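You operate a simulated robot arm through the tools that you are given. There is no shell and no other tool. Be economical: measure what you need, move in short steps, check, and stop when the job is done.

You run a simulated robot arm. Do the job below in one go: nothing can be reset, and whatever is moved stays where it is left.

TASK
Bring the rolls cabinet live with its BELT breaker on.
Fine: breaker up, door shut and latched, then the main switch; the door's dial ends at REMOTE; the other breakers stay.

It is judged by the outcome, as a careful person would: the job done as asked, and still so three seconds after it is handed in. It fails if anything else is knocked over, pushed out of place, dropped, spilled or broken.

THE ROBOT
A 7-joint arm with a fingered hand on a trunk, on a base that drives. Base frame: it is fixed to the floor where the robot stands at the start and does not move with it; the origin is under the middle of the robot, x ahead of it, y to its left, z up. Units: cm, rad, N and s.
Its first joint turns from -2.897 to 2.897 rad. Places, roughly: belt breaker switch [110, 40, 120]; drive door latch [160, -40, 110]; drive main switch [180, -60, 110]; duster breaker switch [120, 30, 120]; feed door latch [50, 80, 110]; feed main switch [60, 70, 110]; heat door latch [260, -240, 110]; heat main switch [280, -220, 110]; lamps breaker switch [120, 30, 120]; relays door latch [200, -170, 110]; relays main switch [220, -150, 110]; rolls breaker switch [100, 50, 120]; rolls cabinet door [100, -20, 100]; rolls dial [110, -10, 130]; rolls door latch [80, -40, 110]; rolls main switch [100, -20, 110]. Payload 4.7 kg.
The TCP is the grasp point between the finger pads, 3.6 cm short of the fingertips. In the tool frame z runs along the fingers and y along their closing line. Largest opening 12 cm; the body of the gripper starts 4.2 cm behind the TCP. The gripper is a hand of 5 fingers: y runs from the thumb to the fingers, the wrist lies at [-1.8, -12.2, -21] in the tool frame.
Orientation is that of the tool frame in the base frame, as a unit quaternion [x, y, z, w]. With the fingers straight down and the wrist toward the robot, the tool's x, y and z point along [0, 1, 0], [1, 0, 0] and [0, 0, -1] of the base frame.

THE INTERFACE
- The arm moves only by the tool apply_moves. Its argument "motion" is a list of rows, each an object of numbers (a shift or turn left out is 0): "x", "y", "z": the shift along the base's x, y, z in mm; "rx", "ry", "rz": the turn, a rotation vector about the base's x, y, z in rad. In form: [{"x": .., "y": .., "z": .., "rx": .., "ry": .., "rz": ..}, ...]. A call has 1 to 12 rows; each row is the pose to reach, as a shift and turn from the pose commanded when the call began. Each row takes 0.2 s and may step no farther than 5 cm and 0.15 rad from the row before; otherwise, the whole call is refused. A pose out of reach is approached as far as the arm can. The call stops where the force on the tool passes 40 N (or 10 N more than at its start, if that is more) or the arm is blocked; 0.2 s more then pass. In this call time passes only in rows, and 0.2 s behind the last. It gives the time, the measured TCP pose, the force on the tool (base axes), the opening and the grip force at its end, in the units of the frame above (readings bear some noise), with the torque about the TCP (base axes, N m) and any sound that the robot's microphone picked up.
- Cameras (640 x 400 px; columns grow to the right, rows downward): "scene" is now at [-23.81, 9.19, 126.39]; the picture's right is [0.11, -0.99, 0.00], its down [-0.07, -0.01, -1.00] and it looks along [0.99, 0.11, -0.07] (base axes); focal length 262 px, centre (320, 200). "wrist" rides on the gripper at [7.3, -9.1, -14.3] in the tool frame; the picture's right is [-0.80, 0.28, -0.53], its down [-0.53, -0.73, 0.42] and it looks along [-0.27, 0.62, 0.74] (tool axes); focal length 234 px, centre (320, 200). There is no depth. A picture from a camera that has moved, and an enlarged one, comes with that camera's place and axes in the base frame and with its lens.
- camera(camera): a new picture of that camera. No time passes.
- roll_base(legs): drives the robot by 1 to 6 legs, each [ahead, turn to the left] in cm and rad, along the robot's own axes; the way and the turn of a leg run together, so that a leg with both is an arc; at most 150 cm and 3.142 rad a leg. The arm and the cameras ride along, it lands a little off, and it stops where it bumps. It gives what a move gives.
- move_fingers(index, middle, ring, little, thumb_bend, thumb_turn): sets how far each is bent, from 0 (flat) to 100 (curled in); at 30 the hand is open as for a grip, at 70 the pads meet at the TCP. One left out holds its place. A second passes; each finger stops where it meets its share of the squeeze, and holds until it gets a number again. It is the only way to open and close the hand. It gives what a move gives, with no picture; readings hold the bend of each and the force on index, middle, ring, little, thumb and palm. thumb_turn goes from beside the hand (0) to across from the fingers (100), as for a grip.
- pan_tilt(pan, tilt): turns the head with the scene camera to pan (to the left, within 2.496 rad either way) and tilt (down, from -0.506 to 1.204), counted from straight ahead of the robot. It gives what a move gives.
- close_up(camera, box): a new picture of the part [left, top, right, bottom] of that camera's present view, enlarged. No time passes.
- hand_in(): hands the job in; it is judged then, once.

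Work in short steps. Places have to be worked out from the pictures, the camera data and where the tool is seen: move nearer, look again, correct. Check each grasp and each placing, and mend what went wrong. You have 120 turns and 90 pictures in all, those below and enlarged ones among them. Open the gripper and draw the arm clear of the work before you hand the job in, unless the task says otherwise; then end with one line.

The tools are called by a JSON object that holds its "op" and its "data". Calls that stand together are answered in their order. apply_moves: Moves the arm, as the interface text tells. Its arguments: {"type":"object","properties":{"motion":{"type":"array","items":{"type":"object","properties":{"x":{"type":"number"},"y":{"type":"number"},"z":{"type":"number"},"rx":{"type":"number"},"ry":{"type":"number"},"rz":{"type":"number"}}}}},"required":["motion"]} The other tools are called the same way: move_fingers (index, middle, ring, little, thumb_bend, thumb_turn) moves the fingers one by one; roll_base (legs) drives the base; pan_tilt (pan, tilt) turns the head that bears the scene camera; camera (camera) takes a picture; close_up (camera, box) takes an enlarged picture of a part of a camera's view; hand_in () hands the job in.

At the start:

```text
time_s: 0.0
tcp_pos: [55.81, 24.38, 138.88]
tcp_rot: [0.708, 0.707, 0.0, 0.0]
ft_force: [0.6, 0.2, 0.0]
moment: [0.02, 0.01, 0.02]
finger_gap: 11.96
finger_force: 0.1
shape: jaw
bend: [30.0, 30.0, 30.0, 30.0, 30.0, 98.0]
finger forces: [0.1, 0.1, 0.1, 0.0, 0.0, 0.0]
robot x, y, heading: [0.15, 0.05, 0.0]
head pan, tilt: [0.108, 0.075]
```

scene: 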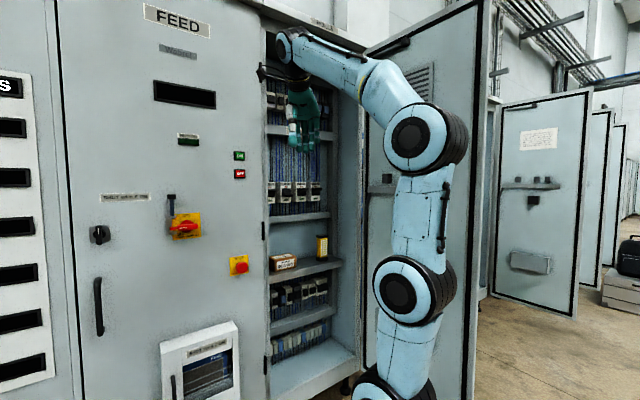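
wrist: 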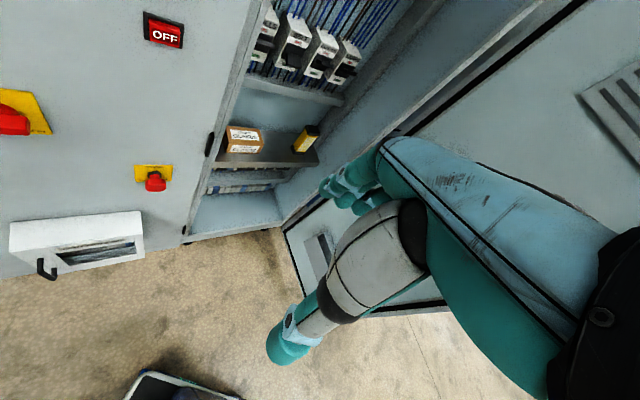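

The rolls cabinet stands open to the right of FEED, its door swung out. I look closer at the breakers and the door.

{"op": "close_up", "data": {"camera": "scene", "box": [250, 60, 350, 230]}}

{"op": "close_up", "data": {"camera": "scene", "box": [340, 0, 640, 330]}}

{"op": "close_up", "data": {"camera": "scene", "box": [80, 100, 280, 350]}}

```text
2.35 times, centred on (300, 145) of scene
camera zoom: at [-23.81, 9.19, 126.39], right [0.11, -0.99, 0.0], down [-0.07, -0.01, -1.0], along [0.99, 0.11, -0.07], focal length 615 px, centre (367, 329)
```

zoom: 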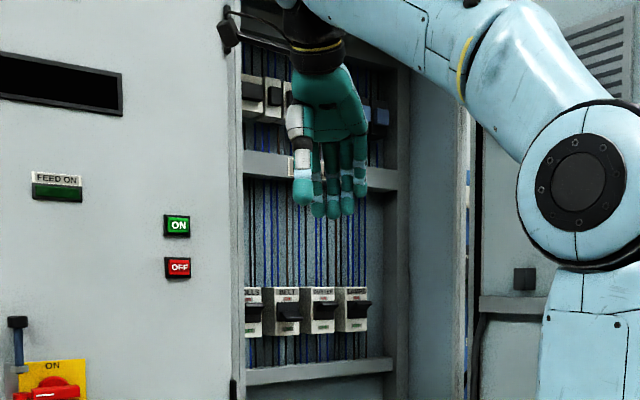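

```text
1.21 times, centred on (490, 165) of scene
camera zoom: at [-23.81, 9.19, 126.39], right [0.11, -0.99, 0.0], down [-0.07, -0.01, -1.0], along [0.99, 0.11, -0.07], focal length 317 px, centre (114, 242)
```

zoom: 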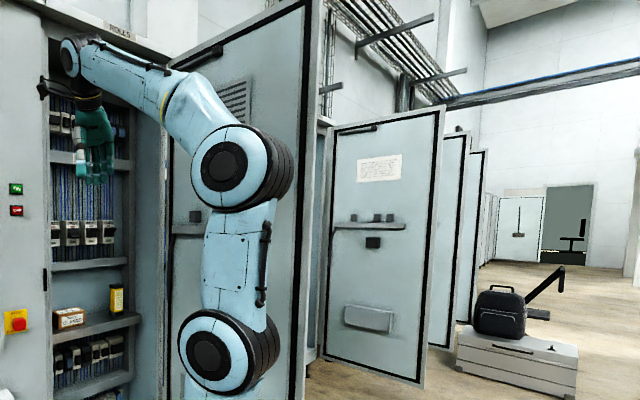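

```text
1.60 times, centred on (180, 225) of scene
camera zoom: at [-23.81, 9.19, 126.39], right [0.11, -0.99, 0.0], down [-0.07, -0.01, -1.0], along [0.99, 0.11, -0.07], focal length 418 px, centre (544, 160)
```

zoom: 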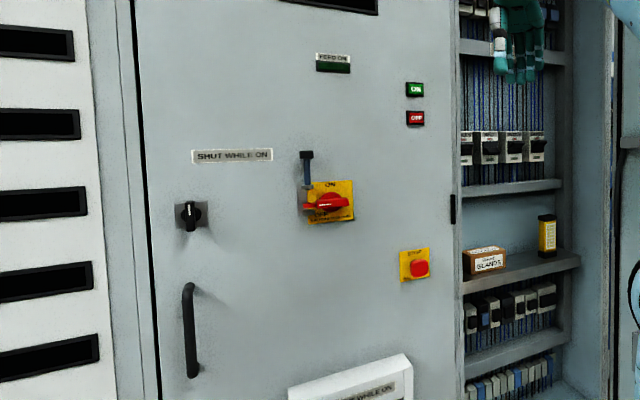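

I zoom tightly on the breaker row to read their states.

{"op": "close_up", "data": {"camera": "scene", "box": [262, 170, 326, 210]}}

{"op": "close_up", "data": {"camera": "scene", "box": [150, 120, 260, 280]}}

```text
10.00 times, centred on (294, 190) of scene
camera zoom: at [-23.81, 9.19, 126.39], right [0.11, -0.99, 0.0], down [-0.07, -0.01, -1.0], along [0.99, 0.11, -0.07], focal length 2615 px, centre (580, 300)
```

zoom: 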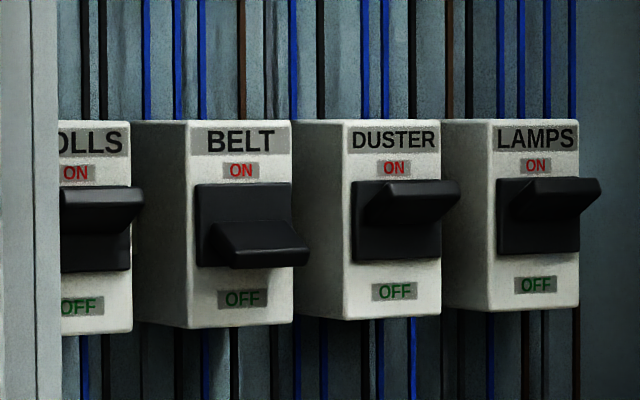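

```text
2.50 times, centred on (205, 200) of scene
camera zoom: at [-23.81, 9.19, 126.39], right [0.11, -0.99, 0.0], down [-0.07, -0.01, -1.0], along [0.99, 0.11, -0.07], focal length 654 px, centre (608, 200)
```

zoom: 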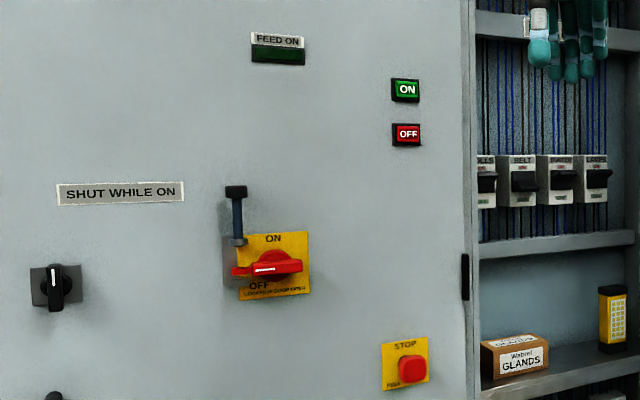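

I zoom further on the FEED main switch, since the ROLLS one should be the same.

{"op": "close_up", "data": {"camera": "scene", "box": [160, 185, 208, 245]}}

{"op": "close_up", "data": {"camera": "scene", "box": [70, 180, 250, 350]}}

```text
6.67 times, centred on (184, 215) of scene
camera zoom: at [-23.81, 9.19, 126.39], right [0.11, -0.99, 0.0], down [-0.07, -0.01, -1.0], along [0.99, 0.11, -0.07], focal length 1743 px, centre (1227, 100)
```

zoom: 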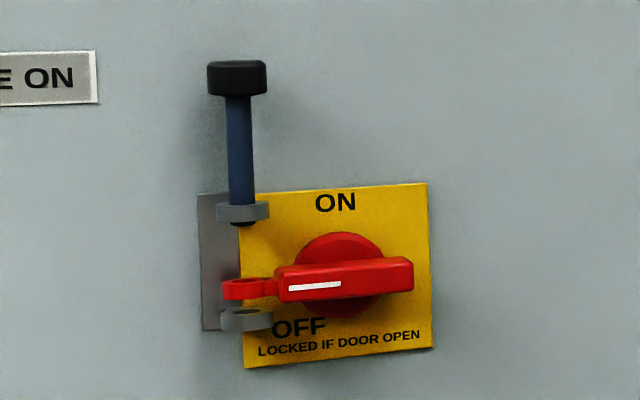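

```text
2.35 times, centred on (160, 265) of scene
camera zoom: at [-23.81, 9.19, 126.39], right [0.11, -0.99, 0.0], down [-0.07, -0.01, -1.0], along [0.99, 0.11, -0.07], focal length 615 px, centre (696, 47)
```

zoom: 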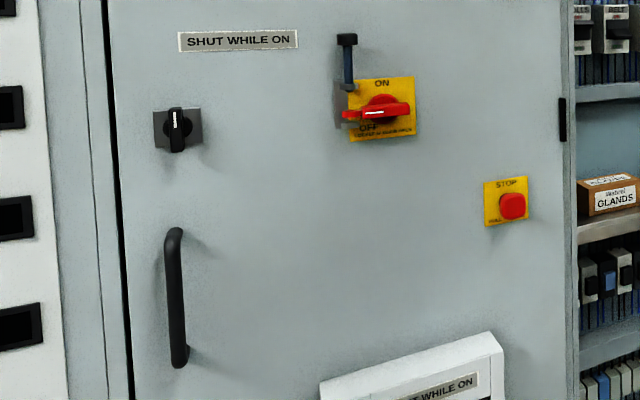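

BELT is off and the other three are on. ROLLS door stands open about 90°, hinged near (125, 5), with its outer face turned away. I drive a bit ahead and right, then turn to face the cabinet row square on.

{"op": "roll_base", "data": {"legs": [[0, -0.2], [25, 0], [0, 0.985]]}}

{"op": "pan_tilt", "data": {"pan": -0.35, "tilt": 0.1}}

{"op": "camera", "data": {"camera": "scene"}}

```text
time_s: 5.1
tcp_pos: [45.88, 51.83, 139.03]
tcp_rot: [0.38, 0.925, -0.001, 0.0]
ft_force: [-0.7, 0.2, 0.4]
moment: [-0.02, 0.0, -0.02]
finger_gap: 11.98
finger_force: 0.1
shape: jaw
bend: [30.0, 30.0, 30.0, 30.0, 30.0, 98.0]
finger forces: [0.0, 0.1, 0.1, 0.0, 0.0, 0.0]
robot x, y, heading: [24.1, -4.91, 0.79]
head pan, tilt: [0.108, 0.075]
```

```text
time_s: 6.0
tcp_pos: [45.95, 51.96, 138.89]
tcp_rot: [0.381, 0.925, 0.0, 0.0]
ft_force: [-0.1, -0.4, -0.1]
moment: [0.0, 0.0, 0.01]
finger_gap: 11.96
finger_force: 0.0
shape: jaw
bend: [30.0, 30.0, 30.0, 30.0, 30.0, 98.0]
finger forces: [0.0, 0.0, 0.0, 0.1, 0.0, 0.0]
robot x, y, heading: [23.92, -4.98, 0.789]
head pan, tilt: [-0.351, 0.099]
```

```text
80 pictures are left
camera scene: at [3.65, -18.61, 126.16], right [0.43, -0.9, 0.0], down [-0.09, -0.04, -1.0], along [0.9, 0.42, -0.1], focal length 262 px, centre (320, 200)
```

scene: 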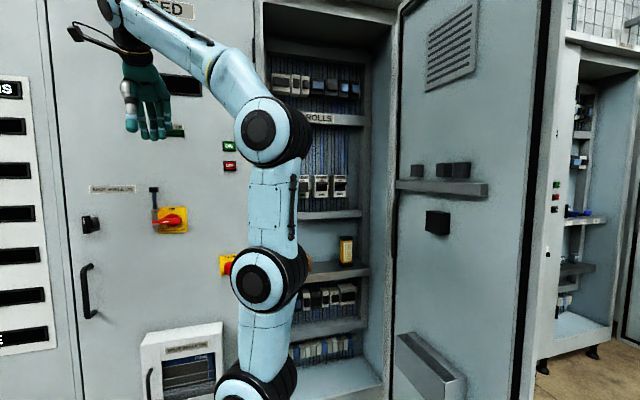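

Next I curl all but the index finger and swing the hand so the index points into the cabinet, stopping just outside the opening.

{"op": "move_fingers", "data": {"index": 30, "middle": 100, "ring": 100, "little": 100, "thumb_bend": 80, "thumb_turn": 20}}

{"op": "apply_moves", "data": {"motion": [{"x": 28, "y": -31, "z": -10, "rx": 0.0925, "ry": -0.0925}, {"x": 57, "y": -62, "z": -20, "rx": 0.185, "ry": -0.185}, {"x": 85, "y": -93, "z": -30, "rx": 0.2775, "ry": -0.2775}, {"x": 113, "y": -123, "z": -40, "rx": 0.37, "ry": -0.37}, {"x": 142, "y": -154, "z": -50, "rx": 0.4625, "ry": -0.4625}, {"x": 170, "y": -185, "z": -60, "rx": 0.555, "ry": -0.555}, {"x": 198, "y": -216, "z": -70, "rx": 0.648, "ry": -0.648}, {"x": 227, "y": -247, "z": -80, "rx": 0.74, "ry": -0.74}, {"x": 255, "y": -278, "z": -90, "rx": 0.833, "ry": -0.833}, {"x": 283, "y": -308, "z": -100, "rx": 0.925, "ry": -0.925}, {"x": 312, "y": -339, "z": -110, "rx": 1.018, "ry": -1.018}, {"x": 340, "y": -370, "z": -120, "rx": 1.11, "ry": -1.11}]}}

{"op": "camera", "data": {"camera": "scene"}}

{"op": "camera", "data": {"camera": "wrist"}}

```text
time_s: 7.0
tcp_pos: [45.99, 51.78, 138.98]
tcp_rot: [0.38, 0.925, -0.001, 0.0]
ft_force: [-0.4, -0.5, 0.9]
moment: [0.02, 0.0, 0.01]
finger_gap: 8.6
finger_force: 0.1
shape: fingers
bend: [30.0, 100.0, 100.0, 100.0, 80.0, 21.0]
finger forces: [0.0, 0.0, 0.0, 0.1, 0.0, 0.0]
robot x, y, heading: [24.19, -4.7, 0.792]
head pan, tilt: [-0.351, 0.099]
```

```text
time_s: 9.6
tcp_pos: [79.91, 14.68, 127.19]
tcp_rot: [0.269, 0.654, 0.652, 0.274]
ft_force: [-1.3, 1.1, 0.3]
moment: [-0.04, 0.03, -0.09]
finger_gap: 8.6
finger_force: 0.1
shape: fingers
bend: [30.0, 100.0, 100.0, 100.0, 80.0, 20.0]
finger forces: [0.0, 0.0, 0.0, 0.0, 0.0, 0.1]
robot x, y, heading: [23.76, -5.19, 0.798]
head pan, tilt: [-0.351, 0.099]
```

```text
79 pictures are left
camera scene: at [3.63, -18.62, 126.15], right [0.43, -0.9, 0.0], down [-0.09, -0.04, -1.0], along [0.9, 0.42, -0.1], focal length 262 px, centre (320, 200)
```

scene: 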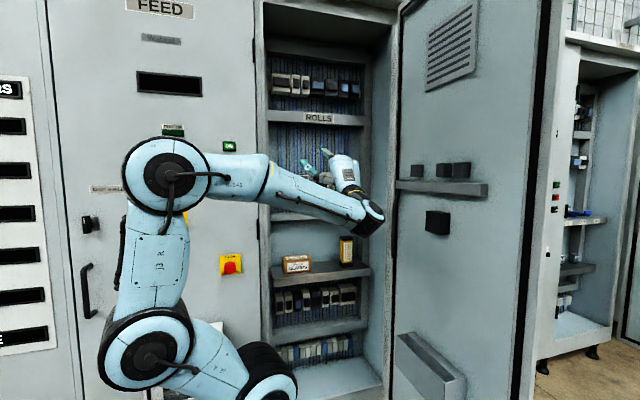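

```text
78 pictures are left
camera wrist: at [64.78, 9.72, 118.06], right [0.19, -0.94, 0.29], down [0.68, -0.08, -0.73], along [0.71, 0.34, 0.62], focal length 234 px, centre (320, 200)
```

wrist: 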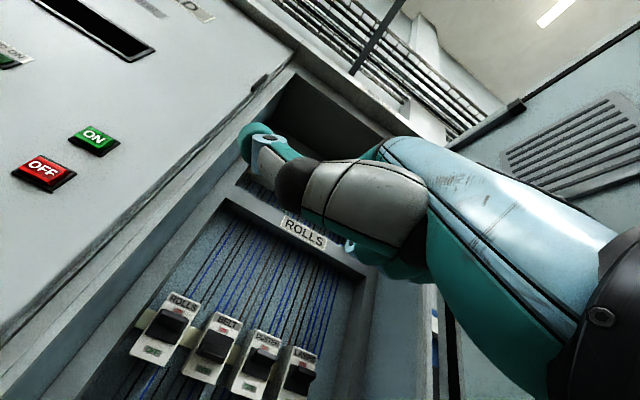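

The BELT toggle triangulates to about (111.5, 42, 120). I zoom on the hand to find the index fingertip.

{"op": "close_up", "data": {"camera": "scene", "box": [270, 120, 400, 250]}}

{"op": "close_up", "data": {"camera": "wrist", "box": [120, 90, 440, 400]}}

```text
3.08 times, centred on (335, 185) of scene
camera zoom: at [3.63, -18.62, 126.15], right [0.43, -0.9, 0.0], down [-0.09, -0.04, -1.0], along [0.9, 0.42, -0.1], focal length 805 px, centre (274, 246)
```

zoom: 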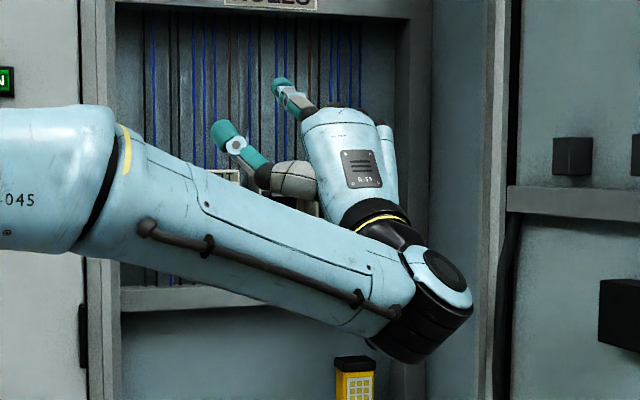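

```text
1.29 times, centred on (280, 245) of wrist
camera zoom: at [64.78, 9.72, 118.06], right [0.19, -0.94, 0.29], down [0.68, -0.08, -0.73], along [0.71, 0.34, 0.62], focal length 302 px, centre (372, 142)
```

zoom: 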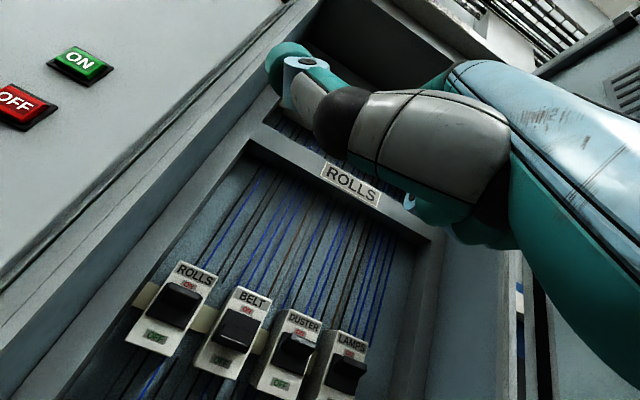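

Thumb hides the index in the wrist view, so I tuck it across the palm and look again.

{"op": "move_fingers", "data": {"thumb_turn": 100, "thumb_bend": 60}}

{"op": "camera", "data": {"camera": "wrist"}}

{"op": "close_up", "data": {"camera": "scene", "box": [270, 120, 400, 250]}}

```text
time_s: 10.6
tcp_pos: [80.06, 14.64, 127.21]
tcp_rot: [0.269, 0.654, 0.652, 0.272]
ft_force: [0.6, -1.0, 0.2]
moment: [0.01, -0.02, -0.02]
finger_gap: 7.7
finger_force: 0.0
shape: fingers
bend: [30.0, 100.0, 100.0, 100.0, 60.0, 100.0]
finger forces: [0.1, 0.1, 0.0, 0.0, 0.0, 0.0]
robot x, y, heading: [24.33, -5.15, 0.788]
head pan, tilt: [-0.351, 0.099]
```

```text
75 pictures are left
camera wrist: at [64.84, 9.71, 118.04], right [0.2, -0.94, 0.28], down [0.68, -0.08, -0.73], along [0.71, 0.34, 0.62], focal length 234 px, centre (320, 200)
```

wrist: 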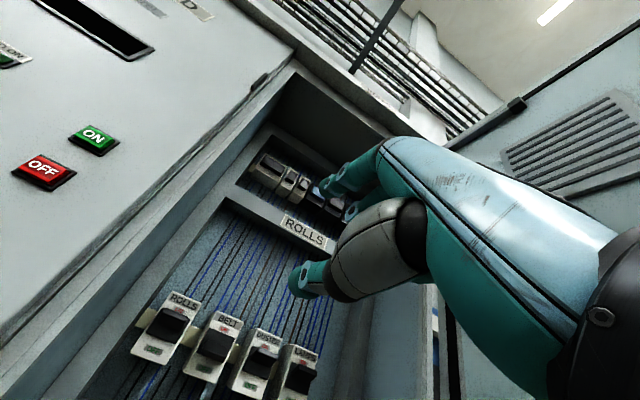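

```text
3.08 times, centred on (335, 185) of scene
camera zoom: at [3.66, -18.62, 126.16], right [0.43, -0.9, 0.0], down [-0.09, -0.04, -0.99], along [0.9, 0.42, -0.1], focal length 805 px, centre (274, 246)
```

zoom: 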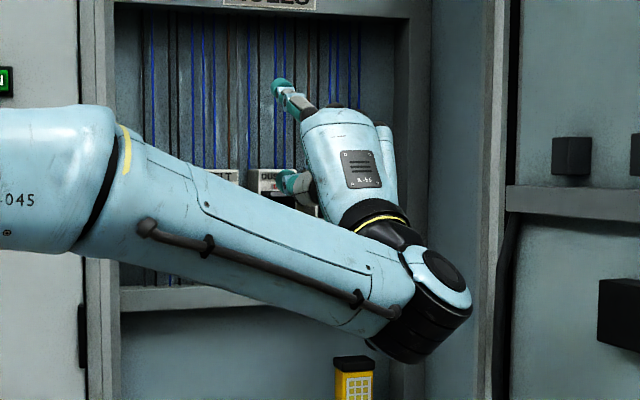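

Index fingertip triangulates to (81.9, 17.8, 134.7), i.e. about 3.6 ahead, 7.5 above and 0.9 left of the TCP. I pull the thumb tip back by curling it fully.

{"op": "move_fingers", "data": {"thumb_bend": 100}}

{"op": "close_up", "data": {"camera": "wrist", "box": [120, 90, 440, 400]}}

```text
time_s: 11.6
tcp_pos: [80.11, 14.68, 127.06]
tcp_rot: [0.269, 0.654, 0.652, 0.272]
ft_force: [0.1, 0.2, -1.0]
moment: [-0.01, 0.02, -0.01]
finger_gap: 3.33
finger_force: 0.0
shape: fingers
bend: [30.0, 100.0, 100.0, 100.0, 97.0, 100.0]
finger forces: [0.0, 0.0, 0.1, 0.0, 0.0, 0.1]
robot x, y, heading: [24.22, -4.55, 0.792]
head pan, tilt: [-0.351, 0.099]
```

```text
1.29 times, centred on (280, 245) of wrist
camera zoom: at [64.84, 9.72, 118.04], right [0.2, -0.94, 0.28], down [0.68, -0.08, -0.73], along [0.71, 0.34, 0.62], focal length 302 px, centre (372, 142)
```

zoom: 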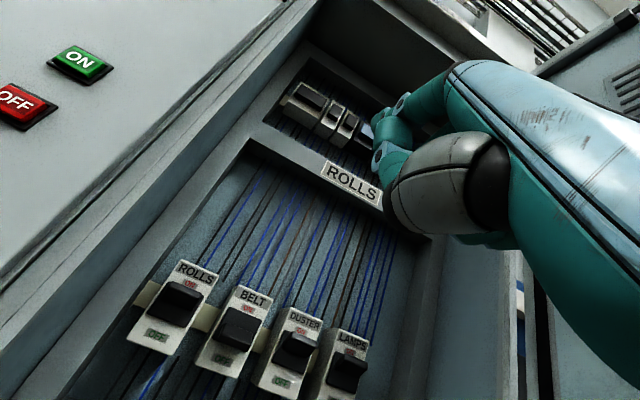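

Thumb is tucked. I zoom on the BELT toggle from the wrist to fix the lip precisely.

{"op": "close_up", "data": {"camera": "wrist", "box": [120, 280, 330, 400]}}

```text
3.05 times, centred on (225, 340) of wrist
camera zoom: at [64.84, 9.72, 118.04], right [0.2, -0.94, 0.28], down [0.68, -0.08, -0.73], along [0.71, 0.34, 0.62], focal length 714 px, centre (610, -227)
```

zoom: 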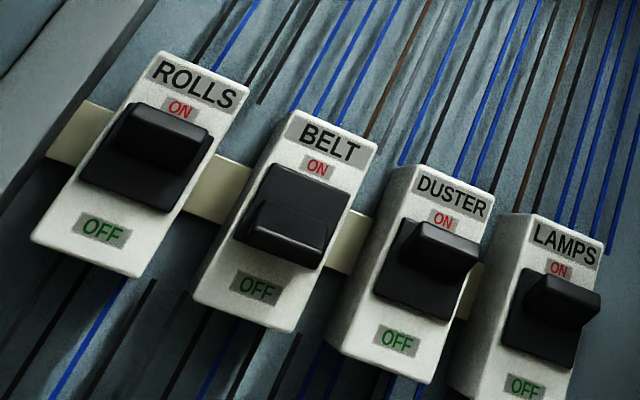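

BELT lip sits near (112.4, 41.4, 118.9). I bring the fingertip to below it and about 6 cm short, then check.

{"op": "apply_moves", "data": {"motion": [{"x": 10, "y": -10, "z": -40}, {"x": 20, "y": -20, "z": -80}, {"x": 33, "y": -33, "z": -120}, {"x": 33, "y": -33, "z": -160}, {"x": 50, "y": -16, "z": -183}, {"x": 80, "y": 14, "z": -183}, {"x": 110, "y": 44, "z": -183}, {"x": 140, "y": 74, "z": -183}, {"x": 170, "y": 104, "z": -183}, {"x": 200, "y": 134, "z": -183}, {"x": 230, "y": 164, "z": -183}, {"x": 260, "y": 194, "z": -183}]}}

{"op": "camera", "data": {"camera": "wrist"}}

{"op": "close_up", "data": {"camera": "scene", "box": [260, 120, 390, 250]}}

```text
time_s: 14.2
tcp_pos: [106.02, 34.62, 108.67]
tcp_rot: [0.269, 0.654, 0.652, 0.273]
ft_force: [0.8, -0.1, 1.1]
moment: [-0.06, 0.05, 0.03]
finger_gap: 3.34
finger_force: 0.0
shape: fingers
bend: [29.0, 100.0, 100.0, 100.0, 97.0, 100.0]
finger forces: [0.1, 0.0, 0.0, 0.1, 0.0, 0.0]
robot x, y, heading: [24.25, -5.01, 0.795]
head pan, tilt: [-0.351, 0.099]
```

```text
71 pictures are left
camera wrist: at [90.79, 29.68, 99.5], right [0.2, -0.94, 0.28], down [0.68, -0.08, -0.73], along [0.71, 0.34, 0.62], focal length 234 px, centre (320, 200)
```

wrist: 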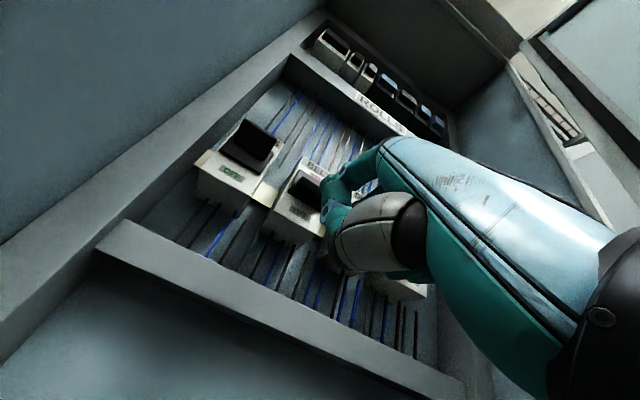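

```text
3.08 times, centred on (325, 185) of scene
camera zoom: at [3.64, -18.64, 126.16], right [0.43, -0.9, 0.0], down [-0.09, -0.04, -1.0], along [0.9, 0.42, -0.1], focal length 805 px, centre (305, 246)
```

zoom: 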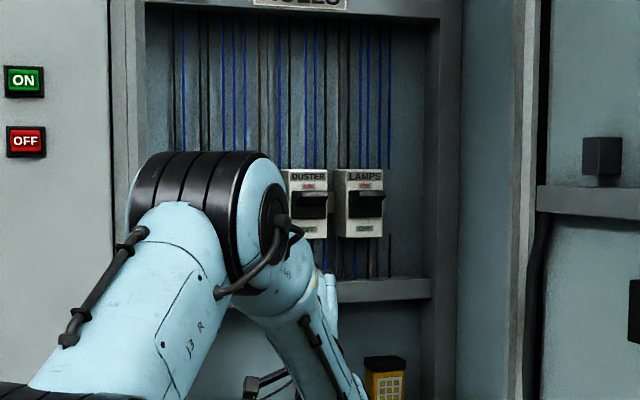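

I zoom in on the fingertip against the BELT toggle.

{"op": "close_up", "data": {"camera": "wrist", "box": [230, 110, 410, 290]}}

```text
2.22 times, centred on (320, 200) of wrist
camera zoom: at [90.79, 29.68, 99.5], right [0.2, -0.94, 0.28], down [0.68, -0.08, -0.73], along [0.71, 0.34, 0.62], focal length 520 px, centre (320, 200)
```

zoom: 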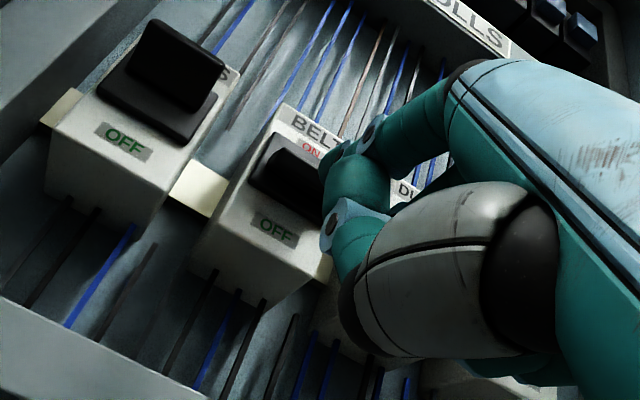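

The thumb hides the index tip and might touch the breaker body first; I swing it out to the side, where it stays further back.

{"op": "move_fingers", "data": {"thumb_turn": 10, "thumb_bend": 100}}

{"op": "close_up", "data": {"camera": "wrist", "box": [200, 110, 410, 290]}}

```text
time_s: 15.2
tcp_pos: [105.97, 34.69, 108.58]
tcp_rot: [0.269, 0.654, 0.652, 0.272]
ft_force: [0.1, 1.2, -0.2]
moment: [-0.02, -0.01, -0.03]
finger_gap: 6.16
finger_force: 0.1
shape: fingers
bend: [30.0, 100.0, 100.0, 100.0, 100.0, 10.0]
finger forces: [0.1, 0.0, 0.0, 0.1, 0.0, 0.0]
robot x, y, heading: [24.64, -4.76, 0.79]
head pan, tilt: [-0.351, 0.099]
```

```text
2.22 times, centred on (305, 200) of wrist
camera zoom: at [90.76, 29.64, 99.43], right [0.2, -0.94, 0.28], down [0.68, -0.08, -0.73], along [0.71, 0.34, 0.62], focal length 520 px, centre (353, 200)
```

zoom: 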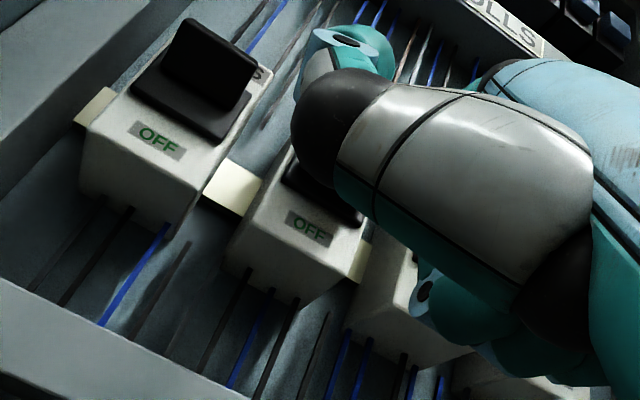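

Thumb is back and clear. I advance the fingertip under the lip in small steps, watching force.

{"op": "apply_moves", "data": {"motion": [{"x": 12, "y": 12}, {"x": 24, "y": 24}, {"x": 34, "y": 34}, {"x": 40, "y": 40}, {"x": 44, "y": 44}]}}

{"op": "close_up", "data": {"camera": "wrist", "box": [200, 110, 410, 290]}}

```text
time_s: 16.4
tcp_pos: [110.34, 38.77, 108.51]
tcp_rot: [0.269, 0.654, 0.652, 0.272]
ft_force: [0.6, 0.2, -1.0]
moment: [0.01, -0.01, 0.0]
finger_gap: 6.16
finger_force: 0.1
shape: fingers
bend: [30.0, 100.0, 100.0, 100.0, 100.0, 10.0]
finger forces: [0.1, 0.0, 0.0, 0.0, 0.0, 0.1]
robot x, y, heading: [23.86, -4.33, 0.79]
head pan, tilt: [-0.351, 0.099]
```

```text
2.22 times, centred on (305, 200) of wrist
camera zoom: at [95.19, 33.75, 99.41], right [0.2, -0.94, 0.28], down [0.68, -0.08, -0.73], along [0.71, 0.34, 0.62], focal length 520 px, centre (353, 200)
```

zoom: 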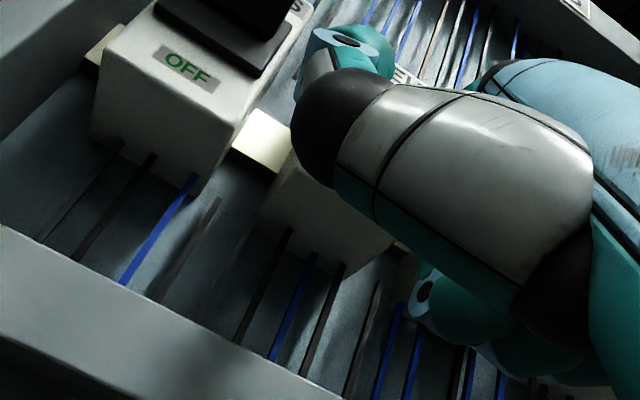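

No contact yet; now I raise the fingertip to lift the toggle.

{"op": "apply_moves", "data": {"motion": [{"z": 8}, {"z": 16}, {"z": 24}, {"z": 32}, {"z": 40}, {"z": 48}]}}

{"op": "close_up", "data": {"camera": "wrist", "box": [200, 110, 410, 290]}}

```text
time_s: 17.8
tcp_pos: [110.41, 38.95, 113.37]
tcp_rot: [0.269, 0.655, 0.652, 0.271]
ft_force: [-8.9, -6.7, -12.5]
moment: [0.12, -0.33, 0.17]
finger_gap: 6.28
finger_force: 9.7
shape: fingers
bend: [38.0, 100.0, 100.0, 100.0, 100.0, 10.0]
finger forces: [18.4, 0.0, 0.0, 0.0, 0.1, 0.0]
robot x, y, heading: [24.23, -5.09, 0.791]
head pan, tilt: [-0.351, 0.099]
```

```text
2.22 times, centred on (305, 200) of wrist
camera zoom: at [95.19, 33.88, 104.22], right [0.2, -0.94, 0.28], down [0.68, -0.08, -0.73], along [0.71, 0.34, 0.62], focal length 520 px, centre (353, 200)
```

zoom: 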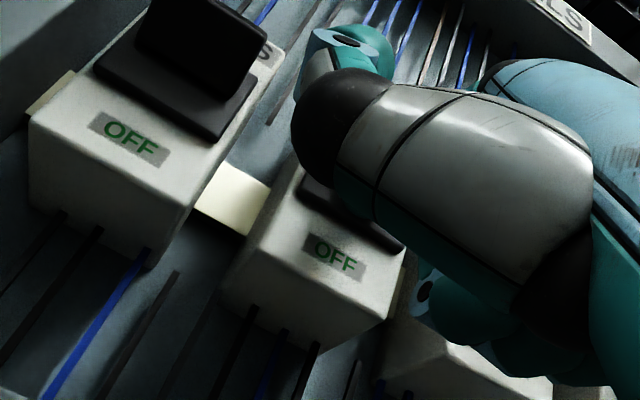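

The index pushes with 18 N and is giving way a little. I straighten the index to press upward and then look.

{"op": "move_fingers", "data": {"index": 10}}

{"op": "apply_moves", "data": {"motion": [{"z": 8}, {"z": 16}]}}

```text
time_s: 18.8
tcp_pos: [110.38, 38.78, 113.42]
tcp_rot: [0.269, 0.654, 0.652, 0.272]
ft_force: [-14.5, -15.5, -14.6]
moment: [0.7, -0.67, 0.13]
finger_gap: 6.29
finger_force: 15.9
shape: fingers
bend: [35.0, 100.0, 100.0, 100.0, 100.0, 10.0]
finger forces: [31.4, 0.0, 0.0, 0.1, 0.0, 0.0]
robot x, y, heading: [24.21, -4.96, 0.791]
head pan, tilt: [-0.351, 0.099]
```

```text
time_s: 19.1
tcp_pos: [110.48, 38.61, 113.6]
tcp_rot: [0.27, 0.656, 0.651, 0.27]
ft_force: [-11.2, -8.7, -11.5]
moment: [0.27, -0.47, 0.09]
finger_gap: 6.22
finger_force: 11.2
shape: fingers
bend: [36.0, 100.0, 100.0, 100.0, 100.0, 10.0]
finger forces: [22.9, 0.0, 0.1, 0.0, 0.0, 0.1]
robot x, y, heading: [24.46, -5.32, 0.789]
head pan, tilt: [-0.351, 0.099]
stopped in row 1: the force on the tool passed its limit at 42 N (the readings are from after the stop); the commanded pose is now the measured one
```

It jammed with reaction both down and outward, so the tip is too deep. I lower and back off to look at the toggle.

{"op": "apply_moves", "data": {"motion": [{"z": -20}, {"z": -50}, {"x": -25, "y": -25, "z": -55}, {"x": -55, "y": -55, "z": -55}]}}

{"op": "move_fingers", "data": {"index": 30, "thumb_turn": 100}}

{"op": "close_up", "data": {"camera": "wrist", "box": [200, 110, 410, 290]}}

```text
time_s: 20.1
tcp_pos: [104.9, 33.25, 108.32]
tcp_rot: [0.268, 0.655, 0.652, 0.271]
ft_force: [-0.3, 0.6, -1.3]
moment: [0.05, 0.01, 0.0]
finger_gap: 6.14
finger_force: 0.1
shape: fingers
bend: [10.0, 100.0, 100.0, 100.0, 100.0, 10.0]
finger forces: [0.1, 0.1, 0.0, 0.1, 0.0, 0.0]
robot x, y, heading: [24.01, -4.83, 0.792]
head pan, tilt: [-0.351, 0.099]
```

```text
time_s: 21.1
tcp_pos: [105.02, 33.26, 108.3]
tcp_rot: [0.269, 0.654, 0.652, 0.272]
ft_force: [-0.6, -0.6, -0.2]
moment: [0.01, 0.0, 0.02]
finger_gap: 3.69
finger_force: 0.0
shape: fingers
bend: [29.0, 100.0, 100.0, 100.0, 99.0, 100.0]
finger forces: [0.0, 0.1, 0.0, 0.0, 0.1, 0.0]
robot x, y, heading: [24.08, -4.56, 0.79]
head pan, tilt: [-0.351, 0.099]
```

```text
2.22 times, centred on (305, 200) of wrist
camera zoom: at [89.71, 28.28, 99.23], right [0.2, -0.94, 0.28], down [0.68, -0.08, -0.73], along [0.71, 0.34, 0.62], focal length 520 px, centre (353, 200)
```

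zoom: 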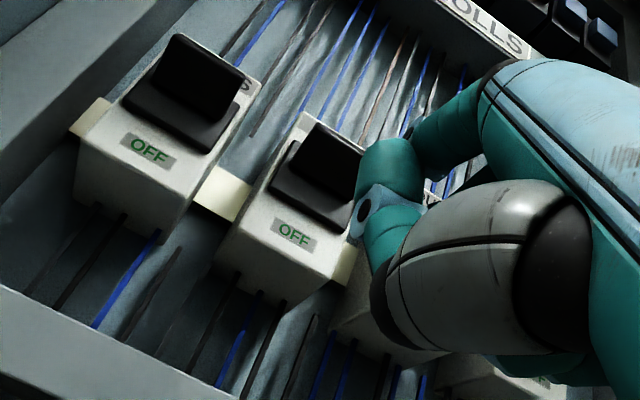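

BELT's toggle now looks like ROLLS's, tilted up. I retreat out of the cabinet and verify all four.

{"op": "apply_moves", "data": {"motion": [{"x": -30, "y": -30}, {"x": -60, "y": -60}, {"x": -90, "y": -90}, {"x": -120, "y": -120}, {"x": -150, "y": -150}, {"x": -180, "y": -180}, {"x": -210, "y": -210}, {"x": -230, "y": -200, "z": 40}, {"x": -250, "y": -190, "z": 80}, {"x": -255, "y": -185, "z": 120}, {"x": -260, "y": -180, "z": 160}]}}

{"op": "close_up", "data": {"camera": "wrist", "box": [120, 260, 360, 400]}}

```text
time_s: 23.6
tcp_pos: [78.72, 15.42, 124.29]
tcp_rot: [0.269, 0.655, 0.652, 0.271]
ft_force: [0.2, -0.5, 0.7]
moment: [-0.01, 0.02, 0.02]
finger_gap: 3.67
finger_force: 0.1
shape: fingers
bend: [29.0, 100.0, 100.0, 100.0, 99.0, 100.0]
finger forces: [0.1, 0.0, 0.1, 0.1, 0.0, 0.1]
robot x, y, heading: [24.22, -5.1, 0.79]
head pan, tilt: [-0.351, 0.099]
```

```text
2.67 times, centred on (240, 330) of wrist
camera zoom: at [63.45, 10.45, 115.13], right [0.2, -0.94, 0.28], down [0.68, -0.08, -0.73], along [0.71, 0.34, 0.62], focal length 624 px, centre (533, -147)
```

zoom: 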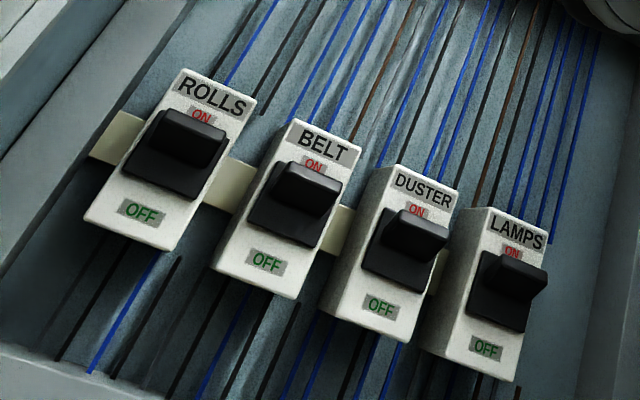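

All four breakers read ON. Next is the door: its free edge is near (78, -41). I'll need to stand further back, so I check the floor behind before reversing.

{"op": "pan_tilt", "data": {"pan": -2.3, "tilt": 0.5}}

{"op": "camera", "data": {"camera": "scene"}}

{"op": "pan_tilt", "data": {"pan": -1.2, "tilt": 0.3}}

{"op": "camera", "data": {"camera": "scene"}}

```text
time_s: 25.4
tcp_pos: [78.62, 15.44, 124.05]
tcp_rot: [0.27, 0.654, 0.652, 0.272]
ft_force: [0.6, 0.0, -0.1]
moment: [-0.01, 0.0, -0.02]
finger_gap: 3.65
finger_force: 0.0
shape: fingers
bend: [29.0, 100.0, 100.0, 100.0, 99.0, 100.0]
finger forces: [0.0, 0.0, 0.0, 0.1, 0.0, 0.0]
robot x, y, heading: [23.95, -4.56, 0.793]
head pan, tilt: [-2.3, 0.499]
```

```text
63 pictures are left
camera scene: at [-4.12, -31.62, 122.45], right [-1.0, -0.06, 0.0], down [-0.03, 0.48, -0.88], along [0.05, -0.88, -0.48], focal length 262 px, centre (320, 200)
```

scene: 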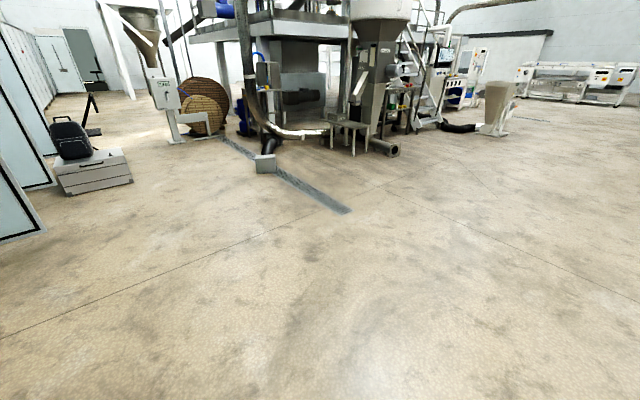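

```text
time_s: 26.8
tcp_pos: [78.71, 15.4, 124.24]
tcp_rot: [0.269, 0.655, 0.652, 0.272]
ft_force: [0.1, 0.4, 0.2]
moment: [-0.01, -0.03, 0.02]
finger_gap: 3.69
finger_force: 0.1
shape: fingers
bend: [29.0, 100.0, 100.0, 100.0, 99.0, 100.0]
finger forces: [0.0, 0.1, 0.0, 0.0, 0.0, 0.0]
robot x, y, heading: [24.4, -4.9, 0.791]
head pan, tilt: [-1.201, 0.3]
```

```text
62 pictures are left
camera scene: at [3.88, -26.27, 124.29], right [-0.4, -0.92, 0.0], down [-0.27, 0.12, -0.96], along [0.88, -0.38, -0.3], focal length 262 px, centre (320, 200)
```

scene: 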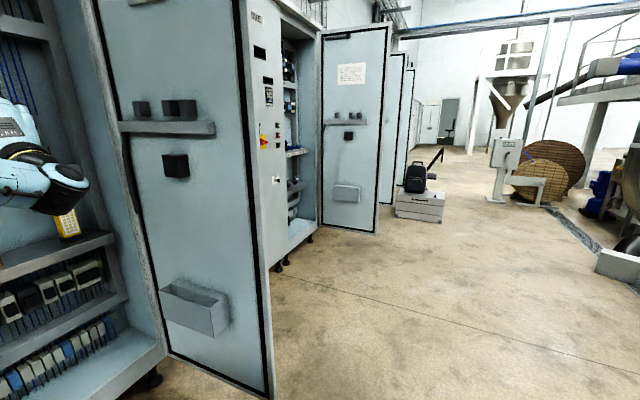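

Floor is clear all round. The door edge triangulates to about (69, -37), the hinge near (122, 0). I reverse 30 cm and open the fingers into a hook.

{"op": "roll_base", "data": {"legs": [[-30, 0]]}}

{"op": "move_fingers", "data": {"index": 30, "middle": 30, "ring": 30, "little": 30, "thumb_bend": 0, "thumb_turn": 0}}

{"op": "apply_moves", "data": {"motion": [{"y": -30, "rx": 0.1, "ry": 0.1}, {"y": -60, "rx": 0.2, "ry": 0.2}, {"y": -90, "rx": 0.3, "ry": 0.3}, {"y": -120, "rx": 0.4, "ry": 0.4}, {"y": -150, "rx": 0.5, "ry": 0.5}, {"y": -180, "rx": 0.6, "ry": 0.6}, {"y": -210, "rx": 0.7, "ry": 0.7}, {"y": -240, "rx": 0.8, "ry": 0.8}, {"y": -270, "rx": 0.9, "ry": 0.9}, {"y": -300, "rx": 1.0, "ry": 1.0}, {"y": -330, "z": 20, "rx": 1.06, "ry": 1.06}, {"y": -360, "z": 40, "rx": 1.11, "ry": 1.11}]}}

{"op": "pan_tilt", "data": {"pan": -0.9, "tilt": 0.15}}

{"op": "camera", "data": {"camera": "scene"}}

{"op": "camera", "data": {"camera": "wrist"}}

```text
time_s: 28.8
tcp_pos: [57.35, -6.21, 124.27]
tcp_rot: [0.269, 0.655, 0.652, 0.272]
ft_force: [1.0, -0.7, -0.2]
moment: [0.03, -0.01, -0.01]
finger_gap: 3.69
finger_force: 0.0
shape: fingers
bend: [29.0, 100.0, 100.0, 100.0, 99.0, 100.0]
finger forces: [0.0, 0.0, 0.1, 0.0, 0.0, 0.0]
robot x, y, heading: [2.75, -26.41, 0.791]
head pan, tilt: [-1.201, 0.3]
```

```text
time_s: 29.8
tcp_pos: [57.35, -6.21, 124.29]
tcp_rot: [0.269, 0.654, 0.652, 0.272]
ft_force: [0.3, -0.1, 0.5]
moment: [0.04, -0.01, 0.0]
finger_gap: 18.99
finger_force: 0.0
shape: fingers
bend: [30.0, 30.0, 30.0, 30.0, 0.0, 0.0]
finger forces: [0.0, 0.1, 0.1, 0.0, 0.0, 0.1]
robot x, y, heading: [3.23, -26.38, 0.789]
head pan, tilt: [-1.201, 0.3]
```

```text
time_s: 32.4
tcp_pos: [57.31, -42.2, 128.07]
tcp_rot: [0.652, 0.272, 0.654, -0.27]
ft_force: [0.0, 0.0, -0.3]
moment: [-0.02, 0.03, -0.04]
finger_gap: 18.97
finger_force: 0.1
shape: fingers
bend: [30.0, 30.0, 30.0, 30.0, 0.0, 0.0]
finger forces: [0.1, 0.0, 0.0, 0.0, 0.0, 0.0]
robot x, y, heading: [2.98, -26.43, 0.79]
head pan, tilt: [-1.201, 0.3]
```

```text
time_s: 33.2
tcp_pos: [57.28, -42.25, 128.11]
tcp_rot: [0.652, 0.273, 0.654, -0.27]
ft_force: [0.2, 0.2, -0.5]
moment: [0.02, 0.01, 0.02]
finger_gap: 18.99
finger_force: 0.0
shape: fingers
bend: [30.0, 30.0, 30.0, 30.0, 0.0, 0.0]
finger forces: [0.0, 0.0, 0.0, 0.0, 0.1, 0.1]
robot x, y, heading: [2.57, -26.81, 0.786]
head pan, tilt: [-0.901, 0.15]
```

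```text
61 pictures are left
camera scene: at [-16.78, -45.11, 125.69], right [-0.11, -0.99, 0.0], down [-0.15, 0.02, -0.99], along [0.98, -0.11, -0.15], focal length 262 px, centre (320, 200)
```

scene: 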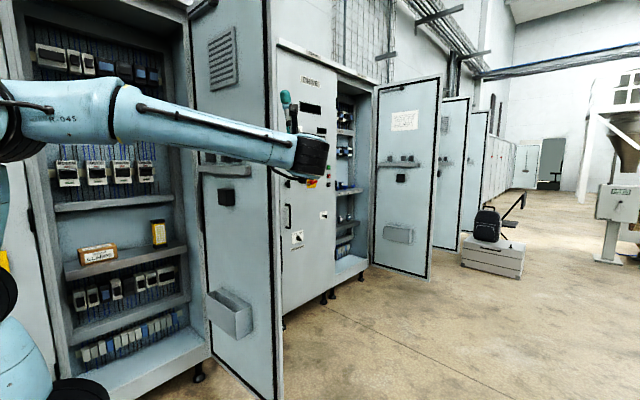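

```text
60 pictures are left
camera wrist: at [40.76, -45.87, 135.37], right [-0.17, -0.57, -0.8], down [-0.22, 0.82, -0.54], along [0.96, 0.08, -0.26], focal length 234 px, centre (320, 200)
```

wrist: 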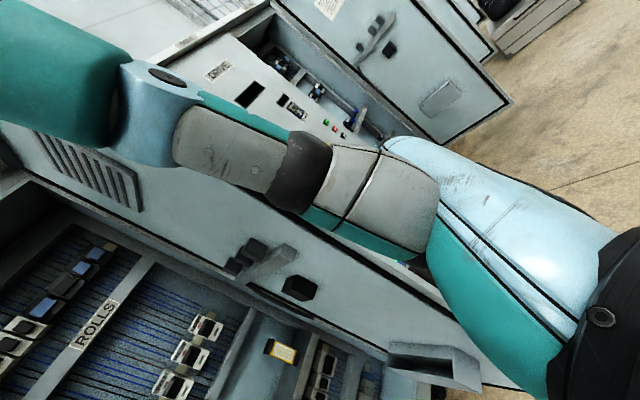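

Door edge is at about (73.5, -38.7) and hinge about (122.5, 0.5). I first shift the hand to the outer side of the edge, still short of it, and look.

{"op": "apply_moves", "data": {"motion": [{"x": 30, "y": -40}, {"x": 60, "y": -45}, {"x": 92, "y": -37}]}}

{"op": "close_up", "data": {"camera": "scene", "box": [220, 60, 380, 220]}}

{"op": "camera", "data": {"camera": "wrist"}}

```text
time_s: 34.0
tcp_pos: [66.88, -45.62, 128.03]
tcp_rot: [0.652, 0.273, 0.654, -0.269]
ft_force: [-0.5, -0.3, 0.9]
moment: [-0.04, -0.01, 0.02]
finger_gap: 18.97
finger_force: 0.0
shape: fingers
bend: [30.0, 30.0, 30.0, 30.0, 0.0, 0.0]
finger forces: [0.0, 0.0, 0.1, 0.0, 0.1, 0.0]
robot x, y, heading: [2.79, -26.74, 0.794]
head pan, tilt: [-0.901, 0.15]
```

```text
2.50 times, centred on (300, 140) of scene
camera zoom: at [-16.79, -45.11, 125.69], right [-0.11, -0.99, 0.0], down [-0.15, 0.02, -0.99], along [0.98, -0.11, -0.15], focal length 654 px, centre (370, 350)
```

zoom: 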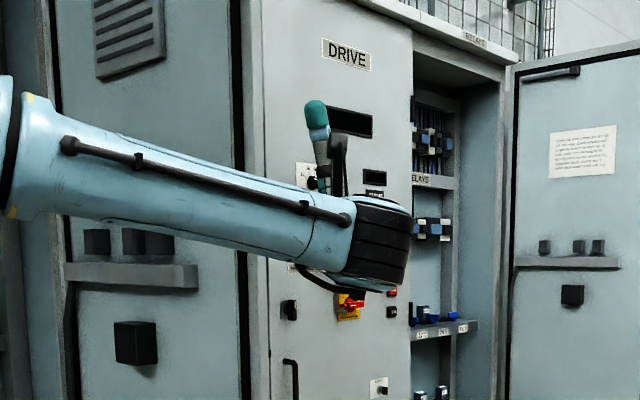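

```text
58 pictures are left
camera wrist: at [50.36, -49.15, 135.32], right [-0.17, -0.57, -0.8], down [-0.22, 0.82, -0.54], along [0.96, 0.08, -0.26], focal length 234 px, centre (320, 200)
```

wrist: 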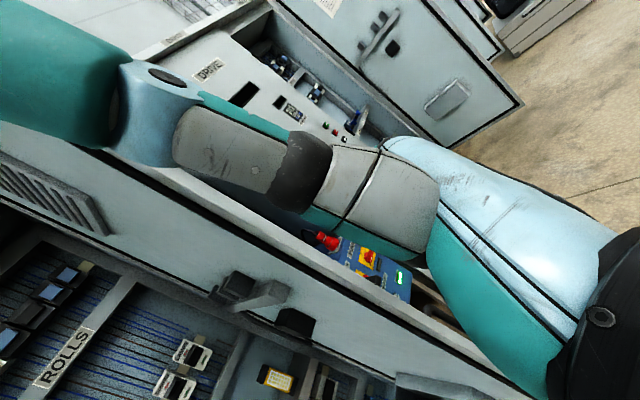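

A blue panel with red and yellow parts shows beyond the edge; I zoom to identify it before going on.

{"op": "close_up", "data": {"camera": "wrist", "box": [280, 200, 460, 320]}}

```text
3.33 times, centred on (370, 260) of wrist
camera zoom: at [50.36, -49.15, 135.32], right [-0.17, -0.57, -0.8], down [-0.22, 0.82, -0.54], along [0.96, 0.08, -0.26], focal length 781 px, centre (153, 0)
```

zoom: 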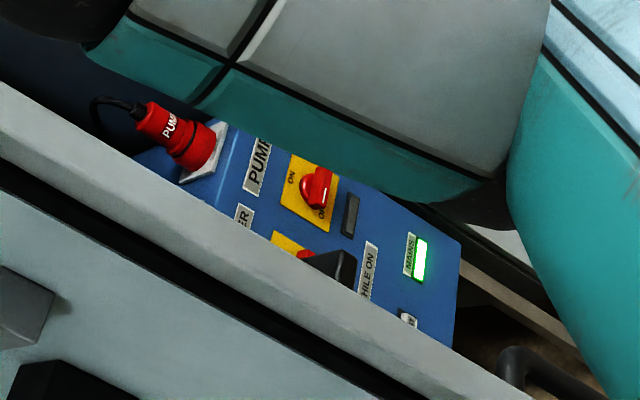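

A blue PUMP station shows behind the edge; I need to know whether it's on this door. I swing the hand farther outside and move the thumb to look at the outer face.

{"op": "move_fingers", "data": {"thumb_turn": 100, "thumb_bend": 0}}

{"op": "apply_moves", "data": {"motion": [{"x": -20, "y": -40}, {"x": -20, "y": -80, "rz": 0.1}, {"x": -20, "y": -120, "rz": 0.2}, {"x": -20, "y": -160, "rz": 0.3}, {"x": -20, "y": -200, "rz": 0.4}, {"x": -20, "y": -240, "rz": 0.45}]}}

{"op": "camera", "data": {"camera": "wrist"}}

```text
time_s: 35.0
tcp_pos: [66.94, -45.52, 128.13]
tcp_rot: [0.652, 0.273, 0.654, -0.269]
ft_force: [0.6, -0.1, 0.4]
moment: [-0.01, -0.02, -0.01]
finger_gap: 14.71
finger_force: 0.1
shape: fingers
bend: [30.0, 30.0, 30.0, 30.0, 0.0, 95.0]
finger forces: [0.0, 0.0, 0.0, 0.0, 0.0, 0.0]
robot x, y, heading: [3.09, -26.35, 0.791]
head pan, tilt: [-0.901, 0.15]
```

```text
time_s: 36.4
tcp_pos: [64.8, -70.5, 127.05]
tcp_rot: [0.574, 0.404, 0.578, -0.416]
ft_force: [1.1, -4.4, -9.2]
moment: [0.65, -0.38, 0.29]
finger_gap: 14.68
finger_force: 0.0
shape: fingers
bend: [30.0, 30.0, 30.0, 30.0, 0.0, 95.0]
finger forces: [0.1, 0.0, 0.0, 0.0, 0.0, 0.1]
robot x, y, heading: [2.87, -26.88, 0.792]
head pan, tilt: [-0.901, 0.15]
```

```text
56 pictures are left
camera wrist: at [51.5, -81.02, 134.22], right [0.09, -0.57, -0.81], down [-0.56, 0.65, -0.52], along [0.83, 0.5, -0.26], focal length 234 px, centre (320, 200)
```

wrist: 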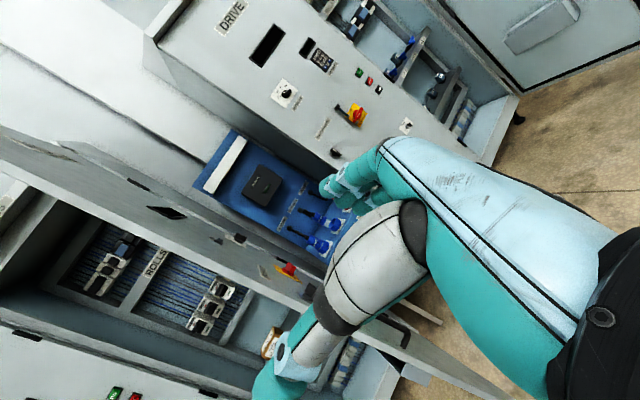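

There's a slight force reading of 9 N, so I check what the hand may be touching.

{"op": "camera", "data": {"camera": "scene"}}

{"op": "close_up", "data": {"camera": "wrist", "box": [140, 100, 440, 340]}}

{"op": "apply_moves", "data": {"motion": [{"z": 0}]}}

```text
55 pictures are left
camera scene: at [-16.46, -45.48, 125.72], right [-0.11, -0.99, 0.0], down [-0.15, 0.02, -0.99], along [0.98, -0.11, -0.15], focal length 262 px, centre (320, 200)
```

scene: 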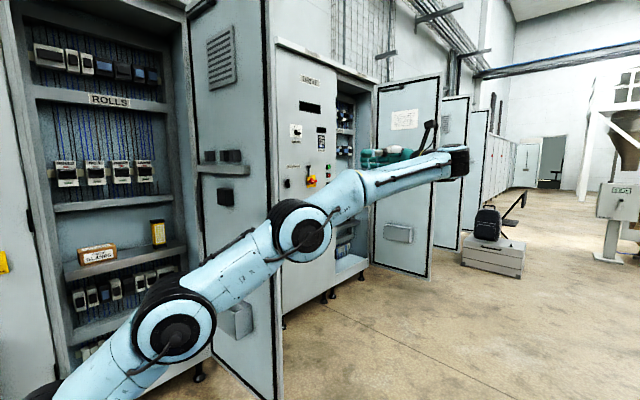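

```text
1.67 times, centred on (290, 220) of wrist
camera zoom: at [51.5, -81.02, 134.22], right [0.09, -0.57, -0.81], down [-0.56, 0.65, -0.52], along [0.83, 0.5, -0.26], focal length 390 px, centre (370, 167)
```

zoom: 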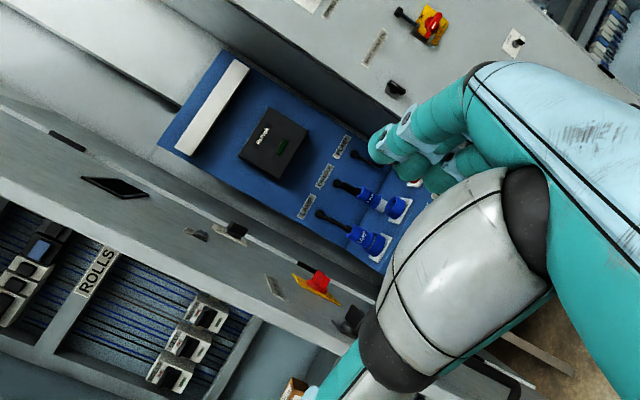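

```text
time_s: 36.8
tcp_pos: [64.21, -69.65, 128.22]
tcp_rot: [0.575, 0.412, 0.577, -0.409]
ft_force: [0.3, 1.0, 1.3]
moment: [-0.05, 0.03, -0.05]
finger_gap: 14.69
finger_force: 0.1
shape: fingers
bend: [30.0, 30.0, 30.0, 30.0, 0.0, 95.0]
finger forces: [0.0, 0.0, 0.0, 0.0, 0.0, 0.0]
robot x, y, heading: [2.66, -26.37, 0.784]
head pan, tilt: [-0.901, 0.15]
```

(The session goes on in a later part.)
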